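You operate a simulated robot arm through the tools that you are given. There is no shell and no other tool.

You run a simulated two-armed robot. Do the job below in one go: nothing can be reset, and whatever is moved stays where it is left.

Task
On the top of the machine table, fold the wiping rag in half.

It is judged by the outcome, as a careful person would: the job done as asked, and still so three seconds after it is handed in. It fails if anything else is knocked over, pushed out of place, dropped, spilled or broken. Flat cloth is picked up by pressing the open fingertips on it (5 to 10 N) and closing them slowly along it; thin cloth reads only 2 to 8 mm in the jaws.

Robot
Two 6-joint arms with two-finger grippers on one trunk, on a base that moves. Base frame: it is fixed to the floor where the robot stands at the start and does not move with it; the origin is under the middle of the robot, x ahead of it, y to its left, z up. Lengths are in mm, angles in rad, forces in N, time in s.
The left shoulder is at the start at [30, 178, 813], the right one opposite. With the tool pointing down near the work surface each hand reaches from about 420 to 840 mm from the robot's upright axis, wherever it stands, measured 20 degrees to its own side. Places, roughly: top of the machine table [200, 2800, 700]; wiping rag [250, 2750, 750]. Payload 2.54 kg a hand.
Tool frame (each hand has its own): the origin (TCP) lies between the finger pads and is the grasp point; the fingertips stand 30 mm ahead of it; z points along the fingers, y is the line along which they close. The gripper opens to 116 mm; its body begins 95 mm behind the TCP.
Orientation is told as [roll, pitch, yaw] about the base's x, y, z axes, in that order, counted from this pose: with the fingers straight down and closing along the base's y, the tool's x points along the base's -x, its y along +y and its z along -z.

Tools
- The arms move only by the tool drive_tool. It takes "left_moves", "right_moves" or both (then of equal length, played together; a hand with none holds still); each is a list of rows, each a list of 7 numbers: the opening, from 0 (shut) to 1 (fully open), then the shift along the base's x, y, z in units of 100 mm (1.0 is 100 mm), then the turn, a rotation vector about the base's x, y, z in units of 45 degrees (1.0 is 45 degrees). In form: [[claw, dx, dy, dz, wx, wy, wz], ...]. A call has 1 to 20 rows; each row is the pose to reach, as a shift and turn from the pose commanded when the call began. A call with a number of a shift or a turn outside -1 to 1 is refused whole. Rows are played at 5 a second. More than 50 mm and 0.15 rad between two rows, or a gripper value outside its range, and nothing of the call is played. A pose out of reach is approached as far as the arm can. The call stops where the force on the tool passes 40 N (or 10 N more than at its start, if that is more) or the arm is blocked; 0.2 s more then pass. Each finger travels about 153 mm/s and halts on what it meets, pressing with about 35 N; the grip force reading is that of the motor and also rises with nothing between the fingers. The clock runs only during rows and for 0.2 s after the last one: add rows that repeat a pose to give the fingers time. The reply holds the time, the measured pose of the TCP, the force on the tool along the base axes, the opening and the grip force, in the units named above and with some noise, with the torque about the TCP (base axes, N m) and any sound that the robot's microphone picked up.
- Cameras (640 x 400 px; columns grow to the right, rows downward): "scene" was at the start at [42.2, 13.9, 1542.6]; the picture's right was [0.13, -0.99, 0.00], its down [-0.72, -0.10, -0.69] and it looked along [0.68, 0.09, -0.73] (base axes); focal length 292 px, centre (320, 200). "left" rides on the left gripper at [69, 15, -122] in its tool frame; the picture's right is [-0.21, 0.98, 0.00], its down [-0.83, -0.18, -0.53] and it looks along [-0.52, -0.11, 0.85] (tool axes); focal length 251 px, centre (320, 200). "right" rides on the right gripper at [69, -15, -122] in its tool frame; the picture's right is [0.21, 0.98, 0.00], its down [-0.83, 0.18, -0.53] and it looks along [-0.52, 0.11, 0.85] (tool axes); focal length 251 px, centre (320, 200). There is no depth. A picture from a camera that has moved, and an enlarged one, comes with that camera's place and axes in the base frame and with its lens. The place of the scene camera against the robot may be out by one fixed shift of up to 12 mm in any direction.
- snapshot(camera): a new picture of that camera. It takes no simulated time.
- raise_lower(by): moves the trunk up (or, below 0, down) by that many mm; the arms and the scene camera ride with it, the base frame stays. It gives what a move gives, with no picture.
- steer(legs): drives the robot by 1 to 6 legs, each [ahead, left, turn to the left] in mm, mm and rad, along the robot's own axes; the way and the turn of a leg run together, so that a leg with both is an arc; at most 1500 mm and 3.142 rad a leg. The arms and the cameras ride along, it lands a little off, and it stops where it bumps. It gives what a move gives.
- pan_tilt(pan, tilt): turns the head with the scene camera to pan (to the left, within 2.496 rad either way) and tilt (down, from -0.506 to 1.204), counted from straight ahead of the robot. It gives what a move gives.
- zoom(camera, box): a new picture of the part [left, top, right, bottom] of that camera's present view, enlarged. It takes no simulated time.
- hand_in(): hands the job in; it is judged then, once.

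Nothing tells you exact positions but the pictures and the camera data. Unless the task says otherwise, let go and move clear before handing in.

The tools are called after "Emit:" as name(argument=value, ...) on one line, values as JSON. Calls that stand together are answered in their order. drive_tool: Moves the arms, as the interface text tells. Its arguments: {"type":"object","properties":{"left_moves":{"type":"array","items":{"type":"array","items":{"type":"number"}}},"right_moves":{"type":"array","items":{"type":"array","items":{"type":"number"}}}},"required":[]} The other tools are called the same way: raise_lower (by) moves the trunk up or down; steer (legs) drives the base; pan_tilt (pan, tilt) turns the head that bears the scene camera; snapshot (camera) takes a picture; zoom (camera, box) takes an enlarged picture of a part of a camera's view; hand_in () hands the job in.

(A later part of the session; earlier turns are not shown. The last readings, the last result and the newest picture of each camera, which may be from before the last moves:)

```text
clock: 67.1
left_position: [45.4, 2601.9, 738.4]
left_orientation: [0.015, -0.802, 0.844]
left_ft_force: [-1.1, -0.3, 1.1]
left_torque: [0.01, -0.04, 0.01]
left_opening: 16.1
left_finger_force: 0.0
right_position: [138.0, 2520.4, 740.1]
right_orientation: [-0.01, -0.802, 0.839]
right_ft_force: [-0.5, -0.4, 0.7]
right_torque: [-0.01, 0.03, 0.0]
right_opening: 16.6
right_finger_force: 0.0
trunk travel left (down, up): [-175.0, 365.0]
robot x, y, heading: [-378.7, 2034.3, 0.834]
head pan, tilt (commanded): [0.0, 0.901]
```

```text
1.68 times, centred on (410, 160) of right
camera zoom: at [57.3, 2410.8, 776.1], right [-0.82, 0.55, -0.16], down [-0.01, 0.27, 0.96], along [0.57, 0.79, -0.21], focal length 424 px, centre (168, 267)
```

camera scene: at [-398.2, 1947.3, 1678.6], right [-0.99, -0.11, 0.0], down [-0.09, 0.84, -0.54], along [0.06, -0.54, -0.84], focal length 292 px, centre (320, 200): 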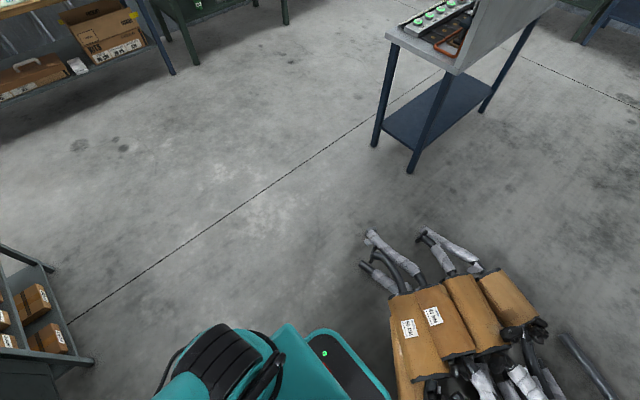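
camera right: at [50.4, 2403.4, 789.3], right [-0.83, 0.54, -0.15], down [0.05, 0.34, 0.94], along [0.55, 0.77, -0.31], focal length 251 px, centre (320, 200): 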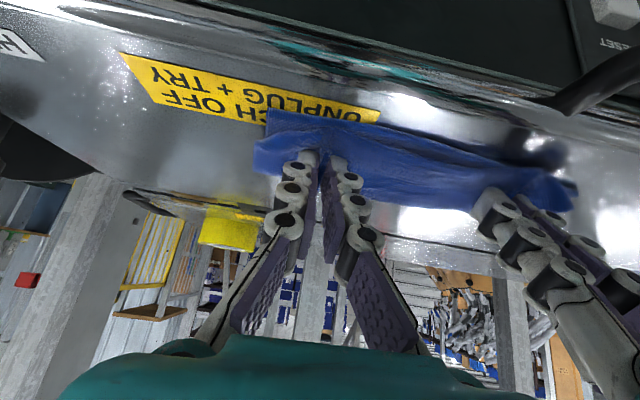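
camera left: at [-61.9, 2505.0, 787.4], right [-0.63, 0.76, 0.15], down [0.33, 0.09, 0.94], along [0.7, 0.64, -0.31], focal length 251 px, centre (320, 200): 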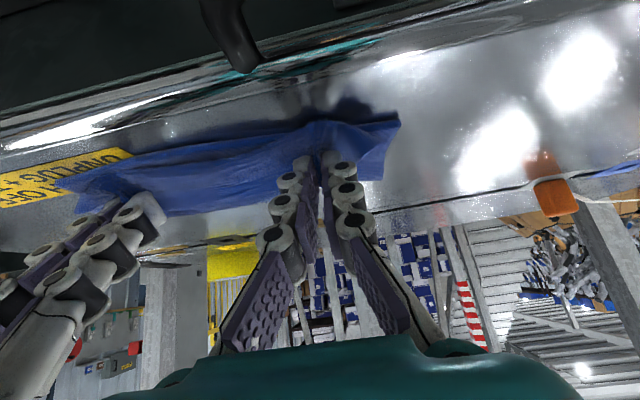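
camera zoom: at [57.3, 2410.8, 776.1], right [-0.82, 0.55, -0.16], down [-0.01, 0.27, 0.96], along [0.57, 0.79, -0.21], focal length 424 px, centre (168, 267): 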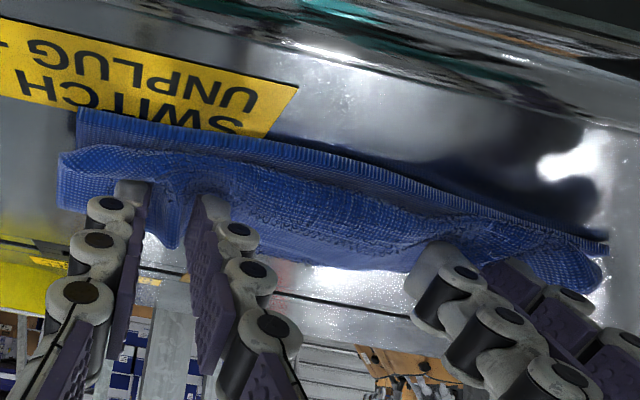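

The pleats are being released and spreading. I continue opening to about 40 mm with light pressure.

Emit:
drive_tool(left_moves=[[0.17, 0, 0, -0.005, 0, 0, 0], [0.19, 0, 0, -0.005, 0, 0, 0], [0.21, 0, 0, -0.005, 0, 0, 0], [0.23, 0, 0, -0.005, 0, 0, 0], [0.25, 0, 0, -0.005, 0, 0, 0], [0.27, 0, 0, -0.005, 0, 0, 0], [0.29, 0, 0, -0.005, 0, 0, 0], [0.31, 0, 0, -0.005, 0, 0, 0], [0.33, 0, 0, -0.005, 0, 0, 0], [0.35, 0, 0, -0.005, 0, 0, 0], [0.35, 0, 0, -0.005, 0, 0, 0]], right_moves=[[0.17, 0, 0, -0.008, 0, 0, 0], [0.19, 0, 0, -0.008, 0, 0, 0], [0.21, 0, 0, -0.008, 0, 0, 0], [0.23, 0, 0, -0.008, 0, 0, 0], [0.25, 0, 0, -0.008, 0, 0, 0], [0.27, 0, 0, -0.008, 0, 0, 0], [0.29, 0, 0, -0.008, 0, 0, 0], [0.31, 0, 0, -0.008, 0, 0, 0], [0.33, 0, 0, -0.008, 0, 0, 0], [0.35, 0, 0, -0.008, 0, 0, 0], [0.35, 0, 0, -0.008, 0, 0, 0]])

Emit:
zoom(camera="left", box=[40, 90, 440, 250])

Emit:
zoom(camera="right", box=[220, 80, 600, 240])

```text
clock: 69.5
left_position: [46.3, 2601.5, 739.3]
left_orientation: [0.015, -0.802, 0.843]
left_ft_force: [0.9, -0.9, 1.4]
left_torque: [0.0, -0.03, -0.03]
left_opening: 40.8
left_finger_force: 0.1
right_position: [137.7, 2519.5, 739.7]
right_orientation: [-0.009, -0.804, 0.839]
right_ft_force: [-0.4, 0.8, 2.4]
right_torque: [0.06, 0.03, 0.0]
right_opening: 39.6
right_finger_force: 0.1
trunk travel left (down, up): [-175.0, 365.0]
robot x, y, heading: [-381.5, 2039.3, 0.839]
head pan, tilt (commanded): [0.0, 0.901]
```

```text
1.60 times, centred on (240, 170) of left
camera zoom: at [-53.8, 2509.7, 775.6], right [-0.64, 0.75, 0.16], down [0.27, 0.02, 0.96], along [0.72, 0.66, -0.21], focal length 402 px, centre (448, 248)
```

zoom: 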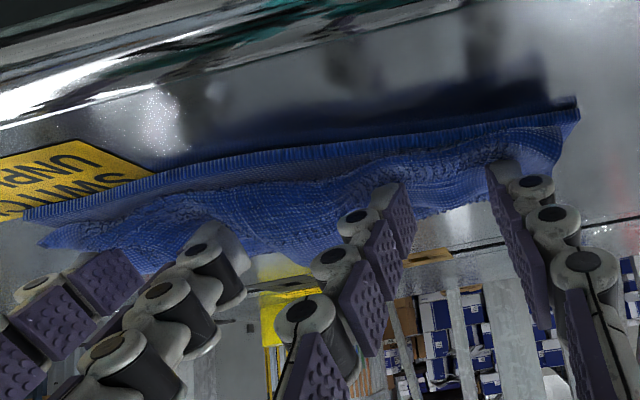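

```text
1.68 times, centred on (410, 160) of right
camera zoom: at [56.8, 2411.3, 775.6], right [-0.82, 0.55, -0.16], down [-0.01, 0.27, 0.96], along [0.57, 0.79, -0.21], focal length 424 px, centre (168, 267)
```

zoom: 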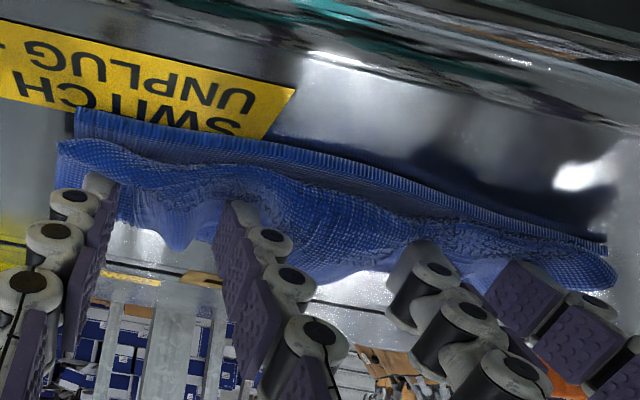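

The cloth is released. I lift both hands straight up and bring them back upright, then look from above.

Emit:
drive_tool(left_moves=[[0.38, 0, 0, 0.1, 0, 0, 0], [0.38, 0, 0, 0.25, 0, 0, 0], [0.38, 0, 0, 0.4, 0, 0, 0], [0.38, 0, 0.02, 0.55, -0.1, 0.09, 0], [0.38, 0, 0.04, 0.7, -0.2, 0.177, 0], [0.38, 0, 0.06, 0.85, -0.3, 0.265, 0], [0.38, 0, 0.08, 1.0, -0.4, 0.354, 0], [0.38, -0.02, 0.1, 1.0, -0.5, 0.442, 0], [0.38, -0.04, 0.12, 1.0, -0.6, 0.53, 0], [0.38, -0.06, 0.14, 1.0, -0.7, 0.62, 0], [0.38, -0.08, 0.16, 1.0, -0.765, 0.676, 0], [0.38, -0.08, 0.16, 1.0, -0.765, 0.676, 0]], right_moves=[[0.38, 0, 0, 0.1, 0, 0, 0], [0.38, 0, 0, 0.25, 0, 0, 0], [0.38, 0, 0, 0.4, 0, 0, 0], [0.38, 0.02, -0.02, 0.55, -0.1, 0.09, 0], [0.38, 0.04, -0.04, 0.7, -0.2, 0.177, 0], [0.38, 0.06, -0.06, 0.85, -0.3, 0.265, 0], [0.38, 0.08, -0.08, 1.0, -0.4, 0.354, 0], [0.38, 0.1, -0.1, 1.0, -0.5, 0.442, 0], [0.38, 0.12, -0.12, 1.0, -0.6, 0.53, 0], [0.38, 0.14, -0.14, 1.0, -0.7, 0.62, 0], [0.38, 0.16, -0.16, 1.0, -0.765, 0.676, 0], [0.38, 0.16, -0.16, 1.0, -0.765, 0.676, 0]])

Emit:
snapshot(camera="left")

Emit:
snapshot(camera="right")

Emit:
snapshot(camera="scene")

```text
clock: 72.1
left_position: [36.4, 2619.1, 838.9]
left_orientation: [0.013, -0.002, 0.846]
left_ft_force: [-0.1, -0.2, -0.5]
left_torque: [0.0, 0.02, -0.01]
left_opening: 44.5
left_finger_force: 0.0
right_position: [152.4, 2504.8, 840.0]
right_orientation: [-0.017, 0.0, 0.842]
right_ft_force: [-0.1, -0.2, -1.0]
right_torque: [0.01, -0.03, -0.01]
right_opening: 44.3
right_finger_force: 0.0
trunk travel left (down, up): [-175.0, 365.0]
robot x, y, heading: [-378.0, 2034.3, 0.836]
head pan, tilt (commanded): [0.0, 0.901]
```

```text
taken
camera left: at [-18.8, 2576.2, 962.3], right [-0.59, 0.81, 0.01], down [0.69, 0.49, 0.53], along [0.42, 0.32, -0.85], focal length 251 px, centre (320, 200)
```

left: 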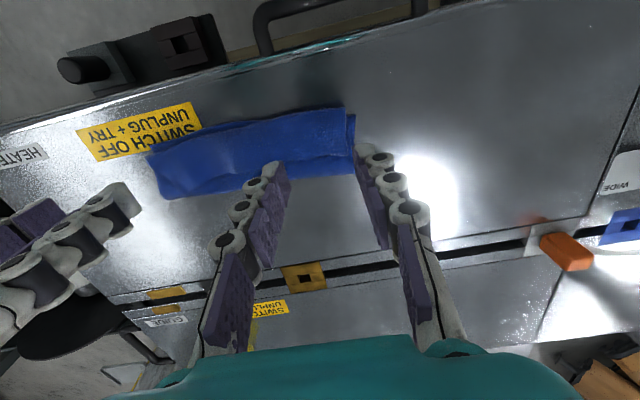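

```text
taken
camera right: at [116.1, 2445.3, 962.8], right [-0.87, 0.49, -0.02], down [0.41, 0.74, 0.53], along [0.27, 0.46, -0.85], focal length 251 px, centre (320, 200)
```

right: 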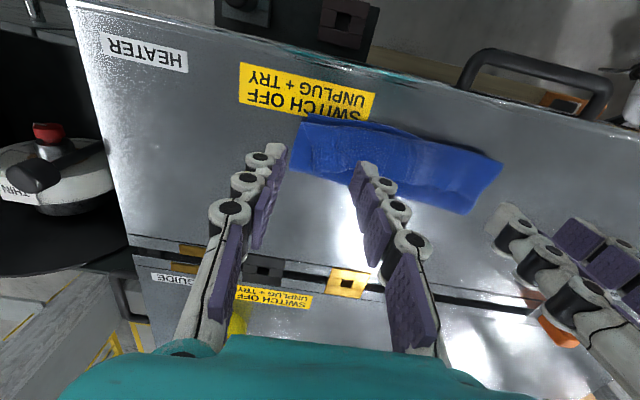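

```text
taken
camera scene: at [-355.6, 2072.6, 1685.9], right [0.74, -0.67, 0.0], down [-0.52, -0.58, -0.62], along [0.41, 0.46, -0.78], focal length 292 px, centre (320, 200)
```

scene: 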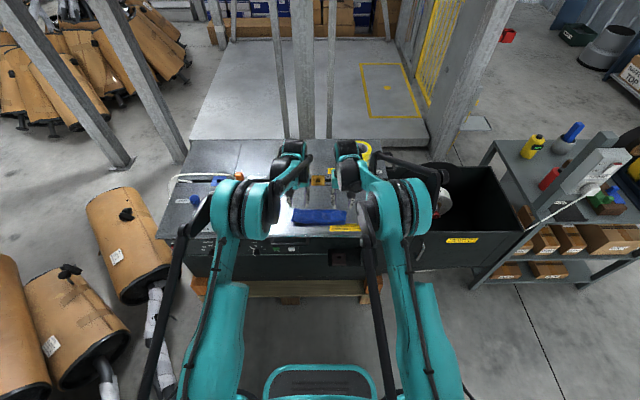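

The rag is now a folded strip at the near half. I zoom in from all cameras to check how well the edges meet.

Emit:
zoom(camera="scene", box=[270, 190, 380, 250])

Emit:
zoom(camera="left", box=[130, 80, 390, 220])

Emit:
zoom(camera="right", box=[270, 90, 520, 230])

```text
5.82 times, centred on (325, 220) of scene
camera zoom: at [-355.6, 2072.6, 1685.9], right [0.74, -0.67, 0.0], down [-0.52, -0.58, -0.62], along [0.41, 0.46, -0.78], focal length 1698 px, centre (291, 84)
```

zoom: 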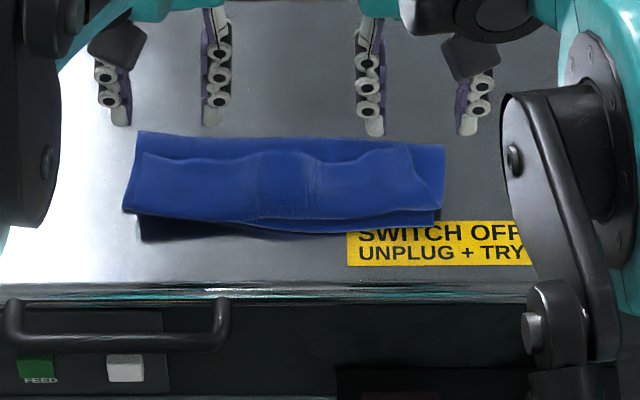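

```text
2.46 times, centred on (260, 150) of left
camera zoom: at [-18.8, 2576.2, 962.3], right [-0.59, 0.81, 0.01], down [0.69, 0.49, 0.53], along [0.42, 0.32, -0.85], focal length 619 px, centre (468, 323)
```

zoom: 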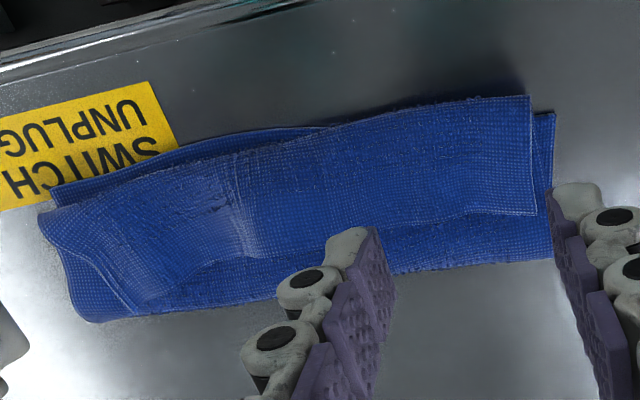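

```text
2.56 times, centred on (395, 160) of right
camera zoom: at [116.1, 2445.3, 962.8], right [-0.87, 0.49, -0.02], down [0.41, 0.74, 0.53], along [0.27, 0.46, -0.85], focal length 644 px, centre (128, 302)
```

zoom: 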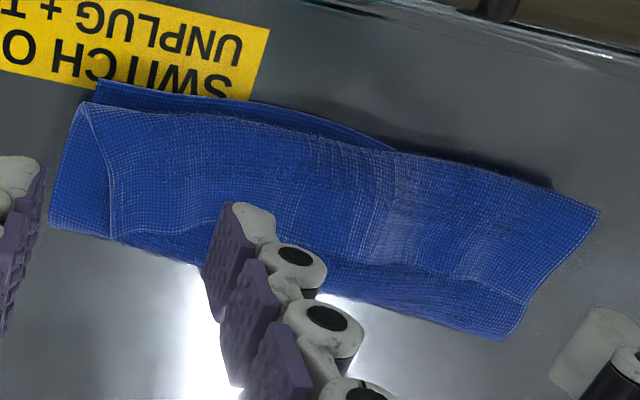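

The result is a three-layer fold: the upper flap's far edge doubled back forward (free edge at about f=-40), so it isn't a clean half fold yet. I'll move the base forward ~100 mm (clear of the muffler), unfold the top flap back, and redo the fold with grips right at the edge and a proper arc.

Emit:
steer(legs=[[100, 0, 0.008]])

Emit:
pan_tilt(pan=0.0, tilt=0.95)

Emit:
snapshot(camera="left")

Emit:
snapshot(camera="right")

Emit:
snapshot(camera="scene")

```text
clock: 73.3
left_position: [97.2, 2694.8, 837.9]
left_orientation: [0.013, 0.001, 0.852]
left_ft_force: [-0.2, 0.1, -0.7]
left_torque: [-0.01, 0.04, -0.02]
left_opening: 43.9
left_finger_force: 0.1
right_position: [213.9, 2581.6, 839.8]
right_orientation: [-0.018, 0.001, 0.845]
right_ft_force: [-0.3, 1.0, -0.5]
right_torque: [0.0, 0.03, 0.01]
right_opening: 43.9
right_finger_force: 0.0
trunk travel left (down, up): [-175.0, 365.0]
robot x, y, heading: [-318.3, 2107.4, 0.845]
head pan, tilt (commanded): [0.0, 0.901]
```

```text
clock: 73.9
left_position: [96.6, 2693.9, 839.4]
left_orientation: [0.012, -0.002, 0.85]
left_ft_force: [-0.2, -0.2, 0.1]
left_torque: [0.01, -0.03, 0.02]
left_opening: 44.1
left_finger_force: 0.0
right_position: [213.8, 2580.2, 840.0]
right_orientation: [-0.018, -0.001, 0.846]
right_ft_force: [0.1, 0.1, -0.4]
right_torque: [0.0, -0.02, -0.02]
right_opening: 44.1
right_finger_force: 0.0
trunk travel left (down, up): [-175.0, 365.0]
robot x, y, heading: [-316.4, 2106.6, 0.843]
head pan, tilt (commanded): [0.0, 0.949]
```

```text
taken
camera left: at [41.7, 2650.3, 962.2], right [-0.59, 0.8, 0.01], down [0.68, 0.5, 0.53], along [0.42, 0.33, -0.85], focal length 251 px, centre (320, 200)
```

left: 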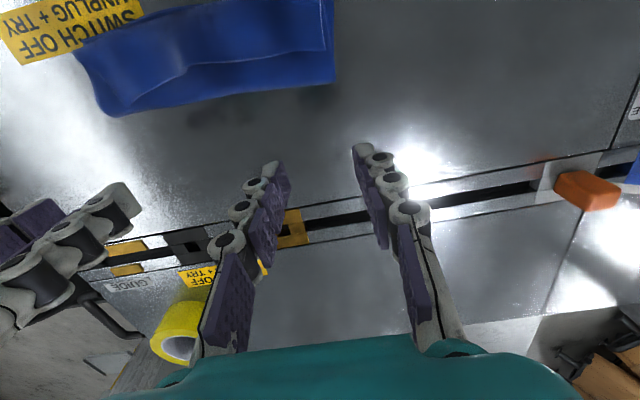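

```text
taken
camera right: at [177.3, 2520.5, 962.7], right [-0.87, 0.49, -0.02], down [0.4, 0.74, 0.53], along [0.27, 0.46, -0.85], focal length 251 px, centre (320, 200)
```

right: 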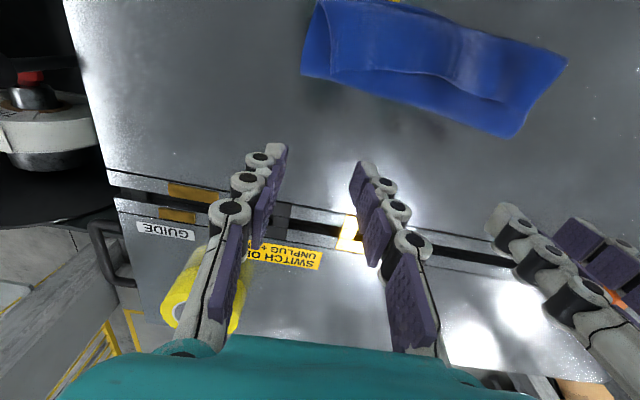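

```text
taken
camera scene: at [-293.7, 2142.6, 1682.2], right [0.75, -0.66, 0.0], down [-0.54, -0.61, -0.58], along [0.39, 0.44, -0.81], focal length 292 px, centre (320, 200)
```

scene: 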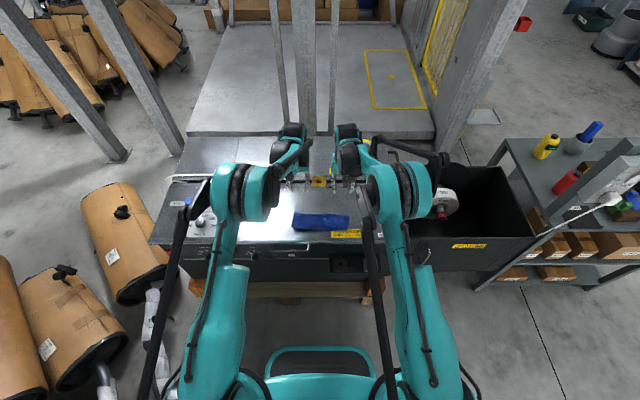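

Emit:
zoom(camera="scene", box=[280, 200, 365, 250])

Emit:
zoom(camera="left", box=[60, 0, 360, 130])

Emit:
zoom(camera="right", box=[280, 0, 580, 150])

```text
7.53 times, centred on (322, 225) of scene
camera zoom: at [-293.7, 2142.6, 1682.2], right [0.75, -0.66, 0.0], down [-0.54, -0.61, -0.58], along [0.39, 0.44, -0.81], focal length 2197 px, centre (301, 12)
```

zoom: 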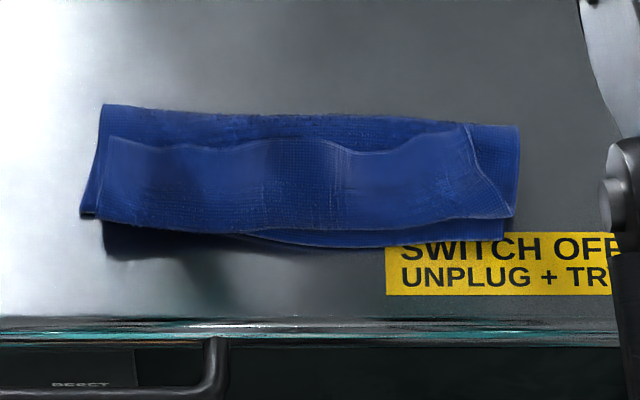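

```text
2.13 times, centred on (210, 65) of left
camera zoom: at [41.7, 2650.3, 962.2], right [-0.59, 0.8, 0.01], down [0.68, 0.5, 0.53], along [0.42, 0.33, -0.85], focal length 536 px, centre (555, 488)
```

zoom: 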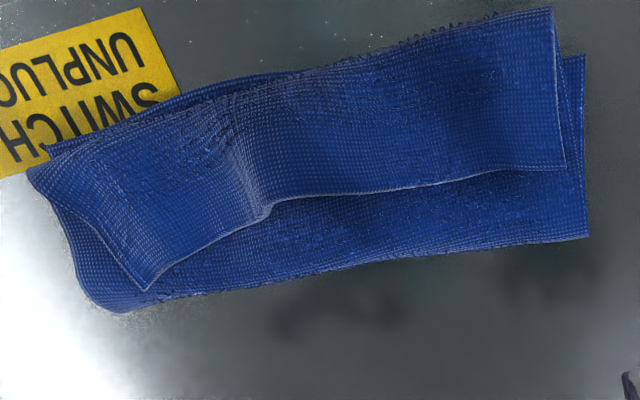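

```text
2.13 times, centred on (430, 75) of right
camera zoom: at [177.3, 2520.5, 962.7], right [-0.87, 0.49, -0.02], down [0.4, 0.74, 0.53], along [0.27, 0.46, -0.85], focal length 536 px, centre (85, 467)
```

zoom: 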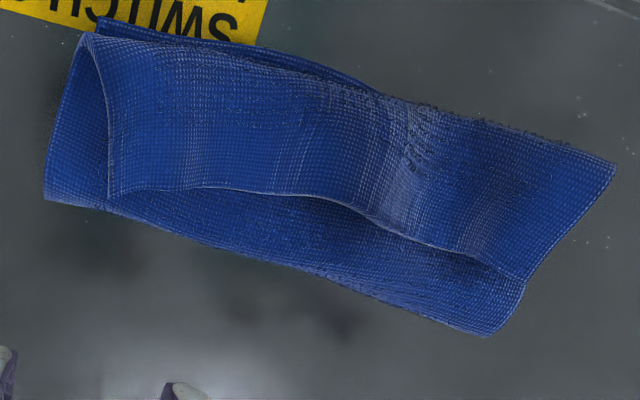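

The free edge of the top flap is clearly visible near f≈-48 at both sides. I'll pinch right on that edge this time (short tail), so I move the hands above it and come down to ~30 mm above the cloth.

Emit:
drive_tool(left_moves=[[0.3, -0.084, -0.127, -0.1, -0.003, -0.003, 0], [0.3, -0.168, -0.254, -0.25, -0.006, -0.006, 0], [0.3, -0.251, -0.381, -0.4, -0.009, -0.009, 0], [0.3, -0.335, -0.508, -0.55, -0.011, -0.012, 0], [0.3, -0.335, -0.508, -0.69, -0.011, -0.012, 0], [0.3, -0.335, -0.508, -0.69, -0.011, -0.012, 0]], right_moves=[[0.3, -0.12, -0.069, -0.1, 0.004, 0.004, 0], [0.3, -0.24, -0.137, -0.25, 0.008, 0.009, 0], [0.3, -0.36, -0.206, -0.4, 0.011, 0.013, 0], [0.3, -0.48, -0.275, -0.55, 0.015, 0.017, 0], [0.3, -0.48, -0.275, -0.69, 0.015, 0.017, 0], [0.3, -0.48, -0.275, -0.69, 0.015, 0.017, 0]])

Emit:
zoom(camera="left", box=[160, 60, 480, 260])

Emit:
zoom(camera="right", box=[160, 60, 480, 260])

```text
clock: 75.3
left_position: [63.8, 2643.1, 769.9]
left_orientation: [0.001, -0.002, 0.852]
left_ft_force: [0.4, 0.3, 0.7]
left_torque: [0.02, -0.03, -0.02]
left_opening: 35.0
left_finger_force: 0.1
right_position: [164.1, 2551.9, 772.5]
right_orientation: [0.001, -0.002, 0.846]
right_ft_force: [-0.4, 0.4, -0.4]
right_torque: [0.0, 0.02, 0.02]
right_opening: 34.6
right_finger_force: 0.0
trunk travel left (down, up): [-175.0, 365.0]
robot x, y, heading: [-314.5, 2108.5, 0.848]
head pan, tilt (commanded): [0.0, 0.949]
```

```text
2.00 times, centred on (320, 160) of left
camera zoom: at [7.5, 2600.0, 893.0], right [-0.59, 0.8, 0.0], down [0.68, 0.5, 0.54], along [0.43, 0.32, -0.84], focal length 503 px, centre (320, 280)
```

zoom: 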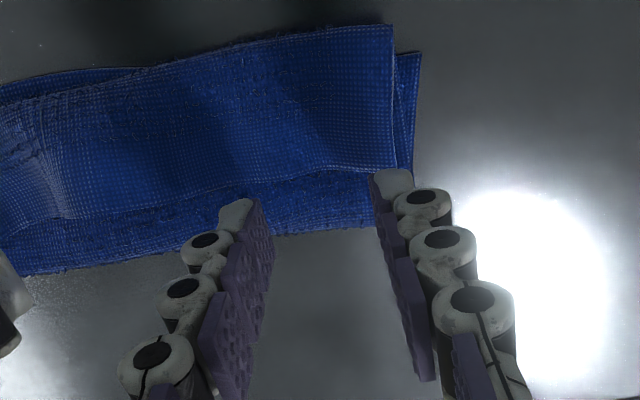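

```text
2.00 times, centred on (320, 160) of right
camera zoom: at [130.1, 2490.4, 894.9], right [-0.87, 0.49, 0.0], down [0.41, 0.74, 0.54], along [0.26, 0.47, -0.84], focal length 503 px, centre (320, 280)
```

zoom: 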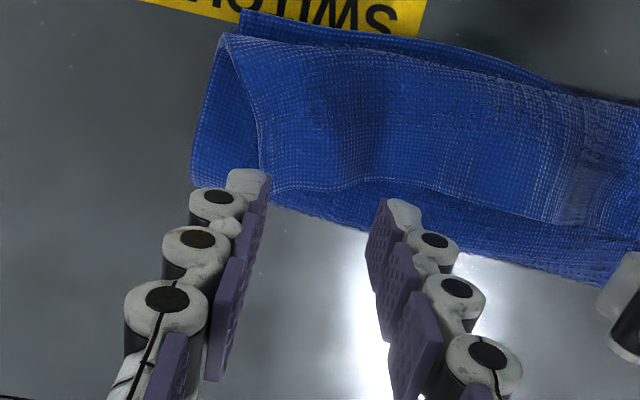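

The left hand lines up with the free edge; on the right the edge runs obliquely, so I yaw the right hand by 0.3 rad to match it, and lower both to just above the cloth.

Emit:
drive_tool(left_moves=[[0.3, -0.02, -0.022, -0.1, 0, 0, 0], [0.3, -0.02, -0.022, -0.2, 0, 0, 0], [0.3, -0.02, -0.022, -0.26, 0, 0, 0], [0.3, -0.02, -0.022, -0.26, 0, 0, 0]], right_moves=[[0.3, 0.007, 0.007, -0.1, 0, 0, 0.13], [0.3, 0.007, 0.007, -0.2, 0, 0, 0.26], [0.3, 0.007, 0.007, -0.28, 0, 0, 0.382], [0.3, 0.007, 0.007, -0.28, 0, 0, 0.382]])

Emit:
zoom(camera="left", box=[200, 80, 440, 230])

Emit:
zoom(camera="right", box=[200, 80, 440, 230])

```text
clock: 76.3
left_position: [61.4, 2640.4, 743.7]
left_orientation: [0.0, -0.002, 0.852]
left_ft_force: [-0.4, -0.2, 1.3]
left_torque: [0.03, 0.01, -0.05]
left_opening: 34.9
left_finger_force: 0.2
right_position: [167.1, 2554.7, 743.5]
right_orientation: [-0.001, -0.002, 1.149]
right_ft_force: [-0.3, -0.4, 1.2]
right_torque: [0.03, 0.0, -0.01]
right_opening: 34.3
right_finger_force: 0.0
trunk travel left (down, up): [-175.0, 365.0]
robot x, y, heading: [-311.2, 2105.4, 0.842]
head pan, tilt (commanded): [0.0, 0.949]
```

```text
2.67 times, centred on (320, 155) of left
camera zoom: at [4.9, 2596.9, 866.1], right [-0.59, 0.8, 0.0], down [0.68, 0.5, 0.54], along [0.43, 0.32, -0.84], focal length 670 px, centre (320, 320)
```

zoom: 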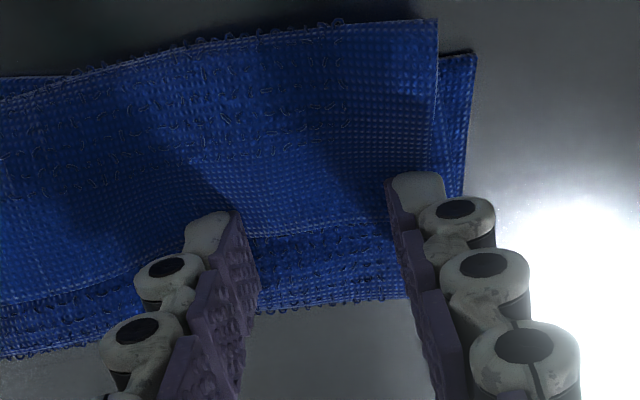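

```text
2.67 times, centred on (320, 155) of right
camera zoom: at [151.9, 2485.2, 866.3], right [-0.98, 0.21, 0.0], down [0.17, 0.83, 0.54], along [0.11, 0.52, -0.84], focal length 670 px, centre (320, 320)
```

zoom: 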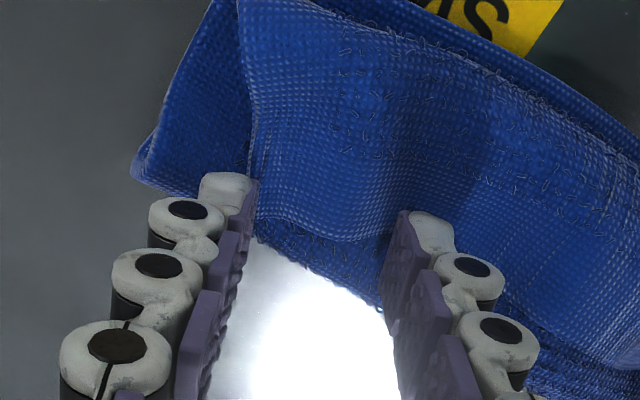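

The right hand's outer finger would miss the flap's side edge, so I lift it a little and shift it 15 mm inward along the edge.

Emit:
drive_tool(right_moves=[[0.3, 0, 0, 0.08, 0, 0, 0], [0.3, -0.07, 0.03, 0.08, 0, 0, 0], [0.3, -0.137, 0.061, 0.08, 0, 0, 0], [0.3, -0.137, 0.061, 0.03, 0, 0, 0], [0.3, -0.137, 0.061, 0.03, 0, 0, 0]])

Emit:
zoom(camera="right", box=[200, 80, 440, 230])

```text
clock: 77.5
left_position: [62.1, 2639.1, 743.0]
left_orientation: [0.001, -0.002, 0.853]
left_ft_force: [-0.7, 0.1, 0.8]
left_torque: [-0.01, 0.0, -0.02]
left_opening: 34.9
left_finger_force: 0.0
right_position: [152.6, 2558.3, 746.6]
right_orientation: [0.0, -0.001, 1.145]
right_ft_force: [-0.5, 0.2, 0.7]
right_torque: [-0.01, -0.01, 0.02]
right_opening: 34.7
right_finger_force: 0.1
trunk travel left (down, up): [-175.0, 365.0]
robot x, y, heading: [-315.7, 2110.6, 0.845]
head pan, tilt (commanded): [0.0, 0.949]
```

```text
2.67 times, centred on (320, 155) of right
camera zoom: at [137.5, 2491.1, 868.3], right [-0.98, 0.21, 0.0], down [0.17, 0.83, 0.54], along [0.11, 0.52, -0.84], focal length 670 px, centre (320, 320)
```

zoom: 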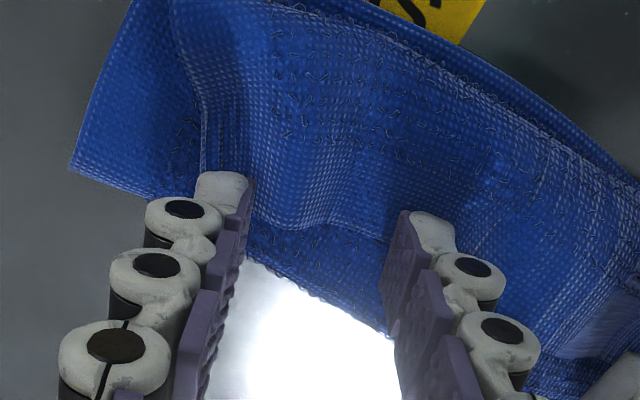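

Both hands now straddle the free edge properly. I lower in small steps until light contact.

Emit:
drive_tool(left_moves=[[0.3, 0, 0, -0.02, 0, 0, 0], [0.3, 0, 0, -0.04, 0, 0, 0], [0.3, 0, 0, -0.04, 0, 0, 0]], right_moves=[[0.3, 0, 0, -0.03, 0, 0, 0], [0.3, 0, 0, -0.07, 0, 0, 0], [0.3, 0, 0, -0.07, 0, 0, 0]])

Emit:
drive_tool(left_moves=[[0.3, 0, 0, -0.01, 0, 0, 0], [0.3, 0, 0, -0.02, 0, 0, 0], [0.3, 0, 0, -0.02, 0, 0, 0]], right_moves=[[0.3, 0, 0, -0.01, 0, 0, 0], [0.3, 0, 0, -0.02, 0, 0, 0], [0.3, 0, 0, -0.02, 0, 0, 0]])

Emit:
zoom(camera="left", box=[200, 80, 440, 230])

Emit:
zoom(camera="right", box=[200, 80, 440, 230])

```text
clock: 78.3
left_position: [61.3, 2639.0, 740.2]
left_orientation: [0.001, -0.001, 0.851]
left_ft_force: [0.1, -1.5, 3.5]
left_torque: [-0.06, 0.01, -0.01]
left_opening: 34.9
left_finger_force: 0.3
right_position: [152.8, 2558.5, 739.0]
right_orientation: [0.0, -0.001, 1.146]
right_ft_force: [0.0, 2.7, 7.2]
right_torque: [-0.01, -0.01, -0.01]
right_opening: 35.3
right_finger_force: 0.0
trunk travel left (down, up): [-175.0, 365.0]
robot x, y, heading: [-318.9, 2111.7, 0.845]
head pan, tilt (commanded): [0.0, 0.949]
```

```text
clock: 79.1
left_position: [60.4, 2639.2, 737.8]
left_orientation: [0.0, -0.003, 0.853]
left_ft_force: [-1.3, -0.4, 7.4]
left_torque: [-0.07, 0.04, 0.0]
left_opening: 33.9
left_finger_force: 0.1
right_position: [152.7, 2558.5, 738.4]
right_orientation: [0.0, -0.002, 1.148]
right_ft_force: [-0.6, 0.6, 10.2]
right_torque: [0.0, 0.04, 0.03]
right_opening: 35.9
right_finger_force: 0.2
trunk travel left (down, up): [-175.0, 365.0]
robot x, y, heading: [-318.2, 2109.8, 0.843]
head pan, tilt (commanded): [0.0, 0.949]
```

```text
2.67 times, centred on (320, 155) of left
camera zoom: at [4.0, 2597.4, 860.7], right [-0.59, 0.8, 0.0], down [0.68, 0.5, 0.54], along [0.43, 0.32, -0.84], focal length 670 px, centre (320, 320)
```

zoom: 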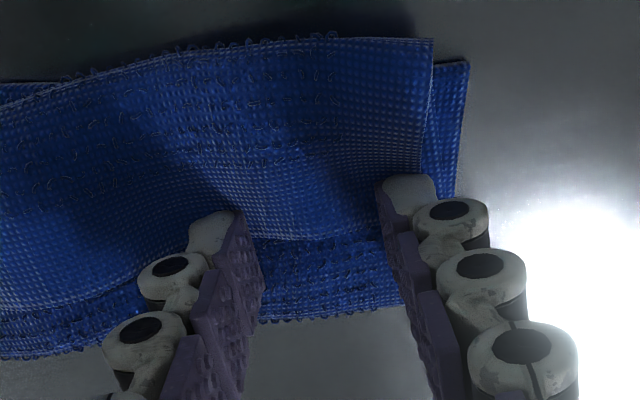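

```text
2.67 times, centred on (320, 155) of right
camera zoom: at [138.0, 2490.0, 860.0], right [-0.98, 0.21, 0.0], down [0.17, 0.83, 0.54], along [0.11, 0.52, -0.84], focal length 670 px, centre (320, 320)
```

zoom: 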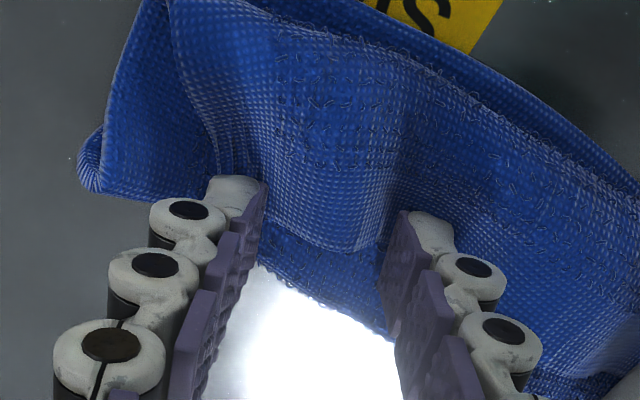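

Both press with 7–10 N on the flap's edge. I close slowly.

Emit:
drive_tool(left_moves=[[0.28, 0, 0, 0, 0, 0, 0], [0.26, 0, 0, -0.001, 0, 0, 0], [0.24, 0, 0, -0.002, 0, 0, 0], [0.22, 0, 0, -0.003, 0, 0, 0], [0.2, 0, 0, -0.004, 0, 0, 0], [0.18, 0, 0, -0.005, 0, 0, 0], [0.16, 0, 0, -0.006, 0, 0, 0], [0.14, 0, 0, -0.007, 0, 0, 0], [0.12, 0, 0, -0.008, 0, 0, 0], [0.1, 0, 0, -0.009, 0, 0, 0], [0.08, 0, 0, -0.01, 0, 0, 0], [0.06, 0, 0, -0.01, 0, 0, 0], [0.04, 0, 0, -0.01, 0, 0, 0], [0.02, 0, 0, -0.01, 0, 0, 0], [0.0, 0, 0, -0.01, 0, 0, 0], [0.0, 0, 0, -0.01, 0, 0, 0], [0.0, 0, 0, -0.01, 0, 0, 0]], right_moves=[[0.28, 0, 0, 0, 0, 0, 0], [0.26, 0, 0, 0, 0, 0, 0], [0.24, 0, 0, 0, 0, 0, 0], [0.22, 0, 0, 0, 0, 0, 0], [0.2, 0, 0, -0.001, 0, 0, 0], [0.18, 0, 0, -0.002, 0, 0, 0], [0.16, 0, 0, -0.003, 0, 0, 0], [0.14, 0, 0, -0.004, 0, 0, 0], [0.12, 0, 0, -0.005, 0, 0, 0], [0.1, 0, 0, -0.006, 0, 0, 0], [0.08, 0, 0, -0.007, 0, 0, 0], [0.06, 0, 0, -0.008, 0, 0, 0], [0.04, 0, 0, -0.009, 0, 0, 0], [0.02, 0, 0, -0.01, 0, 0, 0], [0.0, 0, 0, -0.01, 0, 0, 0], [0.0, 0, 0, -0.01, 0, 0, 0], [0.0, 0, 0, -0.01, 0, 0, 0]])

Emit:
zoom(camera="left", box=[200, 80, 440, 230])

Emit:
zoom(camera="right", box=[200, 80, 440, 230])

```text
clock: 82.7
left_position: [61.6, 2640.2, 738.4]
left_orientation: [0.001, -0.003, 0.852]
left_ft_force: [1.7, -1.6, 3.2]
left_torque: [-0.07, -0.02, 0.02]
left_opening: 3.2
left_finger_force: 32.3
right_position: [152.9, 2558.0, 736.7]
right_orientation: [0.0, -0.001, 1.146]
right_ft_force: [1.1, 2.1, 7.7]
right_torque: [-0.02, 0.0, -0.04]
right_opening: 4.1
right_finger_force: 33.2
trunk travel left (down, up): [-175.0, 365.0]
robot x, y, heading: [-317.0, 2109.1, 0.848]
head pan, tilt (commanded): [0.0, 0.949]
```

```text
2.67 times, centred on (320, 155) of left
camera zoom: at [5.6, 2598.4, 860.3], right [-0.59, 0.8, 0.0], down [0.68, 0.5, 0.54], along [0.43, 0.32, -0.84], focal length 670 px, centre (320, 320)
```

zoom: 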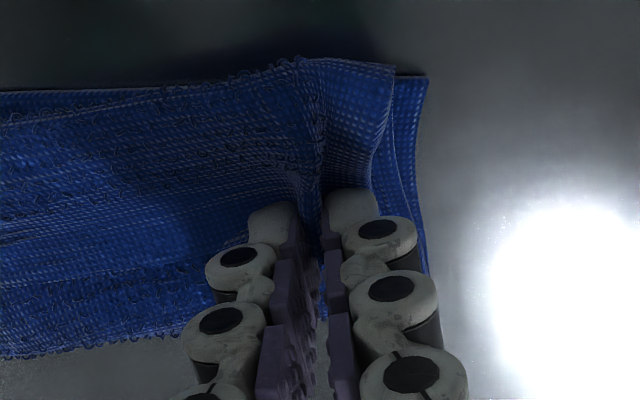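

```text
2.67 times, centred on (320, 155) of right
camera zoom: at [137.6, 2490.2, 859.2], right [-0.98, 0.21, 0.0], down [0.17, 0.83, 0.54], along [0.11, 0.52, -0.84], focal length 670 px, centre (320, 320)
```

zoom: 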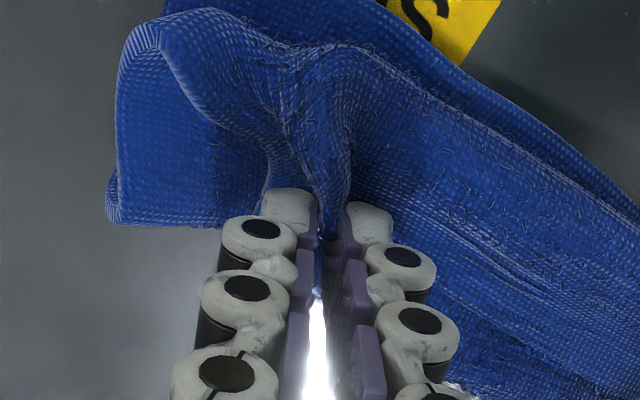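

Both jaws hold about 3–4 mm. I lift 40 mm and check that only the top flap comes up.

Emit:
drive_tool(left_moves=[[0, 0, 0, 0.1, 0, 0, 0], [0, 0, 0, 0.2, 0, 0, 0], [0, 0, 0, 0.3, 0, 0, 0], [0, 0, 0, 0.4, 0, 0, 0], [0, 0, 0, 0.4, 0, 0, 0]], right_moves=[[0, 0, 0, 0.1, 0, 0, -0.09], [0, 0, 0, 0.2, 0, 0, -0.19], [0, 0, 0, 0.3, 0, 0, -0.28], [0, 0, 0, 0.4, 0, 0, -0.38], [0, 0, 0, 0.4, 0, 0, -0.38]])

Emit:
snapshot(camera="left")

Emit:
snapshot(camera="right")

Emit:
zoom(camera="scene", box=[260, 160, 380, 260])

```text
clock: 83.9
left_position: [61.9, 2638.8, 778.4]
left_orientation: [0.001, -0.002, 0.851]
left_ft_force: [0.2, -0.8, 0.9]
left_torque: [0.0, 0.01, 0.01]
left_opening: 3.2
left_finger_force: 32.3
right_position: [152.2, 2560.1, 776.8]
right_orientation: [0.0, -0.002, 0.848]
right_ft_force: [0.1, 0.7, -0.1]
right_torque: [0.0, 0.04, 0.07]
right_opening: 3.6
right_finger_force: 32.6
trunk travel left (down, up): [-175.0, 365.0]
robot x, y, heading: [-316.0, 2106.7, 0.844]
head pan, tilt (commanded): [0.0, 0.949]
```

```text
taken
camera left: at [6.3, 2597.5, 900.2], right [-0.59, 0.8, 0.0], down [0.68, 0.5, 0.54], along [0.43, 0.32, -0.84], focal length 251 px, centre (320, 200)
```

left: 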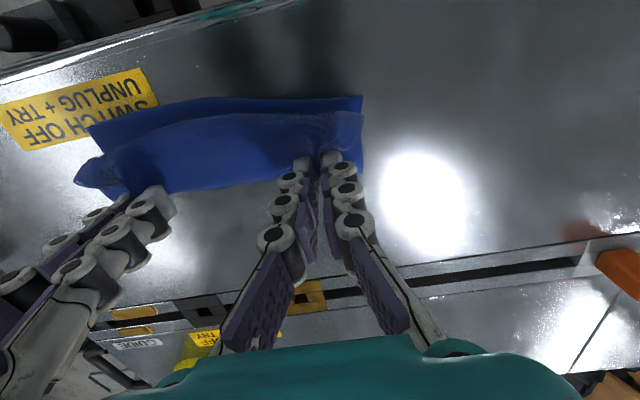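

```text
taken
camera right: at [118.1, 2498.8, 899.3], right [-0.87, 0.49, 0.0], down [0.41, 0.74, 0.54], along [0.26, 0.47, -0.84], focal length 251 px, centre (320, 200)
```

right: 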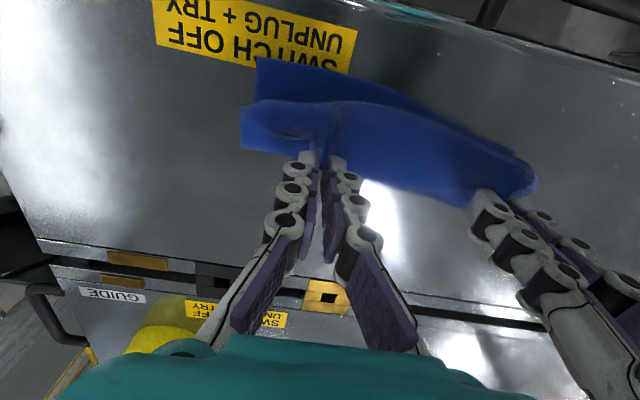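

```text
4.00 times, centred on (320, 210) of scene
camera zoom: at [-293.3, 2143.1, 1682.2], right [0.75, -0.66, 0.0], down [-0.54, -0.61, -0.58], along [0.39, 0.44, -0.81], focal length 1167 px, centre (320, 160)
```

zoom: 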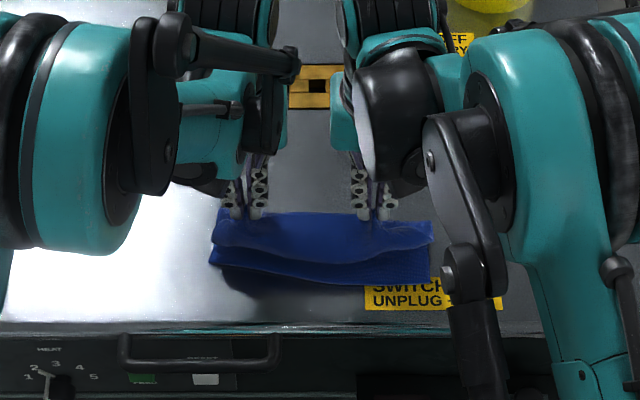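

Only the top flap is lifted. I now carry the edge up and forward to unfold and stretch the rag, ready for a proper refold without letting go.

Emit:
drive_tool(left_moves=[[0, 0.04, 0.045, 0.15, 0, 0, 0], [0, 0.106, 0.12, 0.3, 0, 0, 0], [0, 0.192, 0.217, 0.43, 0, 0, 0], [0, 0.285, 0.322, 0.51, 0, 0, 0], [0, 0.377, 0.427, 0.55, 0, 0, 0], [0, 0.47, 0.532, 0.55, 0, 0, 0], [0, 0.47, 0.532, 0.55, 0, 0, 0]], right_moves=[[0, 0.04, 0.045, 0.15, 0, 0, 0], [0, 0.106, 0.12, 0.3, 0, 0, 0], [0, 0.192, 0.217, 0.43, 0, 0, 0], [0, 0.285, 0.322, 0.51, 0, 0, 0], [0, 0.377, 0.427, 0.55, 0, 0, 0], [0, 0.47, 0.532, 0.55, 0, 0, 0], [0, 0.47, 0.532, 0.55, 0, 0, 0]])

Emit:
drive_tool(left_moves=[[0, 0.079, 0.09, -0.03, 0, 0, 0], [0, 0.159, 0.18, -0.09, 0, 0, 0], [0, 0.232, 0.262, -0.18, 0, 0, 0], [0, 0.298, 0.337, -0.28, 0, 0, 0], [0, 0.351, 0.397, -0.4, 0, 0, 0], [0, 0.397, 0.449, -0.54, 0, 0, 0], [0, 0.43, 0.487, -0.67, 0, 0, 0], [0, 0.45, 0.509, -0.8, 0, 0, 0], [0, 0.45, 0.509, -0.8, 0, 0, 0]], right_moves=[[0, 0.079, 0.09, -0.03, 0, 0, 0], [0, 0.159, 0.18, -0.09, 0, 0, 0], [0, 0.232, 0.262, -0.18, 0, 0, 0], [0, 0.298, 0.337, -0.28, 0, 0, 0], [0, 0.351, 0.397, -0.4, 0, 0, 0], [0, 0.397, 0.449, -0.54, 0, 0, 0], [0, 0.43, 0.487, -0.67, 0, 0, 0], [0, 0.45, 0.509, -0.8, 0, 0, 0], [0, 0.45, 0.509, -0.8, 0, 0, 0]])

Emit:
snapshot(camera="left")

Emit:
snapshot(camera="right")

Emit:
zoom(camera="scene", box=[260, 160, 380, 260])

```text
clock: 85.5
left_position: [110.9, 2695.0, 832.4]
left_orientation: [0.0, 0.0, 0.851]
left_ft_force: [-1.0, 0.0, 0.3]
left_torque: [0.03, -0.05, -0.01]
left_opening: 3.5
left_finger_force: 32.2
right_position: [199.1, 2611.5, 834.3]
right_orientation: [0.002, -0.001, 0.848]
right_ft_force: [-0.2, 0.2, -0.7]
right_torque: [0.03, 0.01, 0.08]
right_opening: 3.5
right_finger_force: 32.9
trunk travel left (down, up): [-175.0, 365.0]
robot x, y, heading: [-315.9, 2106.8, 0.846]
head pan, tilt (commanded): [0.0, 0.949]
```

```text
clock: 87.5
left_position: [134.3, 2728.7, 767.5]
left_orientation: [-0.001, -0.003, 0.852]
left_ft_force: [6.9, -5.1, 0.1]
left_torque: [-0.14, -0.2, 0.09]
left_opening: 3.6
left_finger_force: 32.7
left hand out of reach, approached as far as the arm can: row 6, 7, 8, 9
right_position: [231.1, 2642.0, 770.1]
right_orientation: [0.002, -0.002, 0.848]
right_ft_force: [-7.2, 4.4, -0.4]
right_torque: [0.15, 0.17, 0.03]
right_opening: 3.8
right_finger_force: 32.5
right hand out of reach, approached as far as the arm can: row 6, 7, 8, 9
trunk travel left (down, up): [-175.0, 365.0]
robot x, y, heading: [-317.4, 2107.1, 0.851]
head pan, tilt (commanded): [0.0, 0.949]
```

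```text
taken
camera left: at [78.0, 2687.0, 890.0], right [-0.59, 0.8, 0.0], down [0.68, 0.5, 0.54], along [0.43, 0.32, -0.84], focal length 251 px, centre (320, 200)
```

left: 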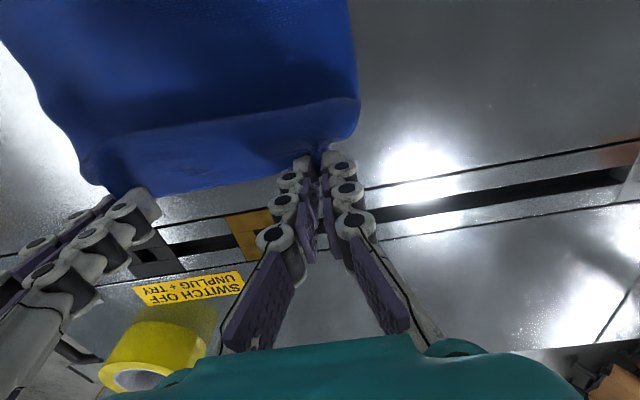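

```text
taken
camera right: at [196.2, 2580.3, 891.4], right [-0.88, 0.48, 0.0], down [0.41, 0.74, 0.54], along [0.26, 0.47, -0.84], focal length 251 px, centre (320, 200)
```

right: 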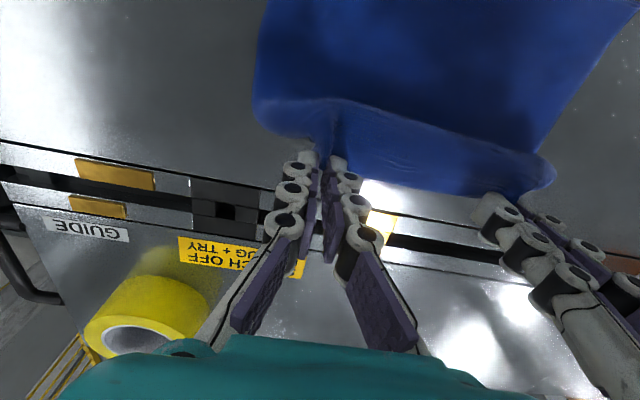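

```text
4.00 times, centred on (320, 210) of scene
camera zoom: at [-293.4, 2143.1, 1682.2], right [0.75, -0.66, 0.0], down [-0.54, -0.61, -0.58], along [0.39, 0.44, -0.81], focal length 1167 px, centre (320, 160)
```

zoom: 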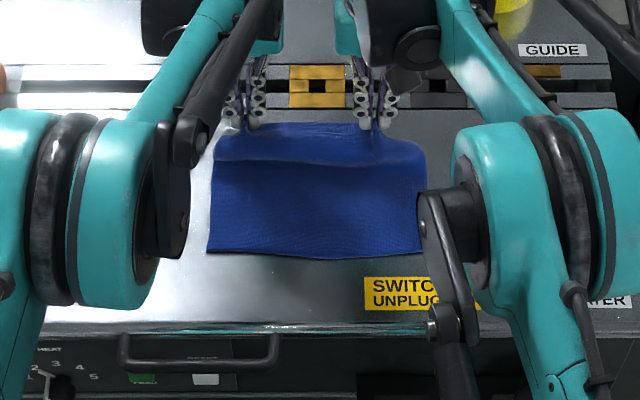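

The forward extension reached the arms' limit, and the rag's near edge slid forward to about f=-64, which is fine since the rag is spread. I make a small move up and back to confirm the commanded pose before refolding.

Emit:
drive_tool(left_moves=[[0, -0.066, -0.075, 0.1, 0, 0, 0], [0, -0.132, -0.15, 0.2, 0, 0, 0], [0, -0.132, -0.15, 0.2, 0, 0, 0]], right_moves=[[0, -0.066, -0.075, 0.1, 0, 0, 0], [0, -0.132, -0.15, 0.2, 0, 0, 0], [0, -0.132, -0.15, 0.2, 0, 0, 0]])

Emit:
snapshot(camera="left")

Emit:
zoom(camera="scene", box=[260, 160, 380, 260])

```text
clock: 88.3
left_position: [122.2, 2715.1, 788.0]
left_orientation: [0.001, -0.001, 0.851]
left_ft_force: [6.9, -6.1, 0.1]
left_torque: [-0.19, -0.23, 0.14]
left_opening: 3.5
left_finger_force: 32.6
right_position: [218.3, 2626.8, 788.4]
right_orientation: [0.0, -0.002, 0.849]
right_ft_force: [-8.9, 6.9, 0.2]
right_torque: [0.21, 0.24, -0.01]
right_opening: 3.9
right_finger_force: 33.0
trunk travel left (down, up): [-175.0, 365.0]
robot x, y, heading: [-310.8, 2107.4, 0.844]
head pan, tilt (commanded): [0.0, 0.949]
```

```text
taken
camera left: at [65.7, 2672.5, 909.9], right [-0.59, 0.8, 0.0], down [0.68, 0.5, 0.54], along [0.43, 0.32, -0.84], focal length 251 px, centre (320, 200)
```

left: 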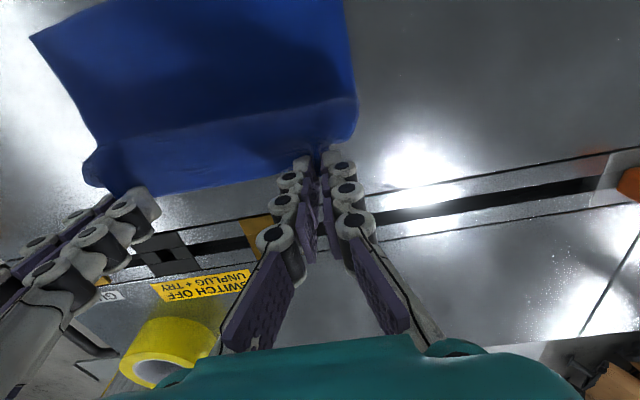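

```text
4.00 times, centred on (320, 210) of scene
camera zoom: at [-293.2, 2143.3, 1682.2], right [0.75, -0.66, 0.0], down [-0.54, -0.61, -0.58], along [0.39, 0.44, -0.81], focal length 1167 px, centre (320, 160)
```

zoom: 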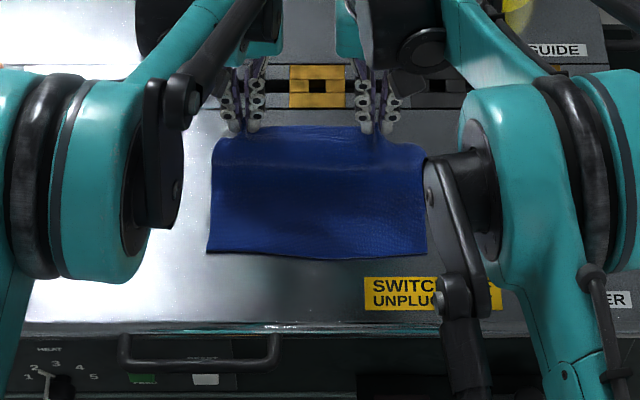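

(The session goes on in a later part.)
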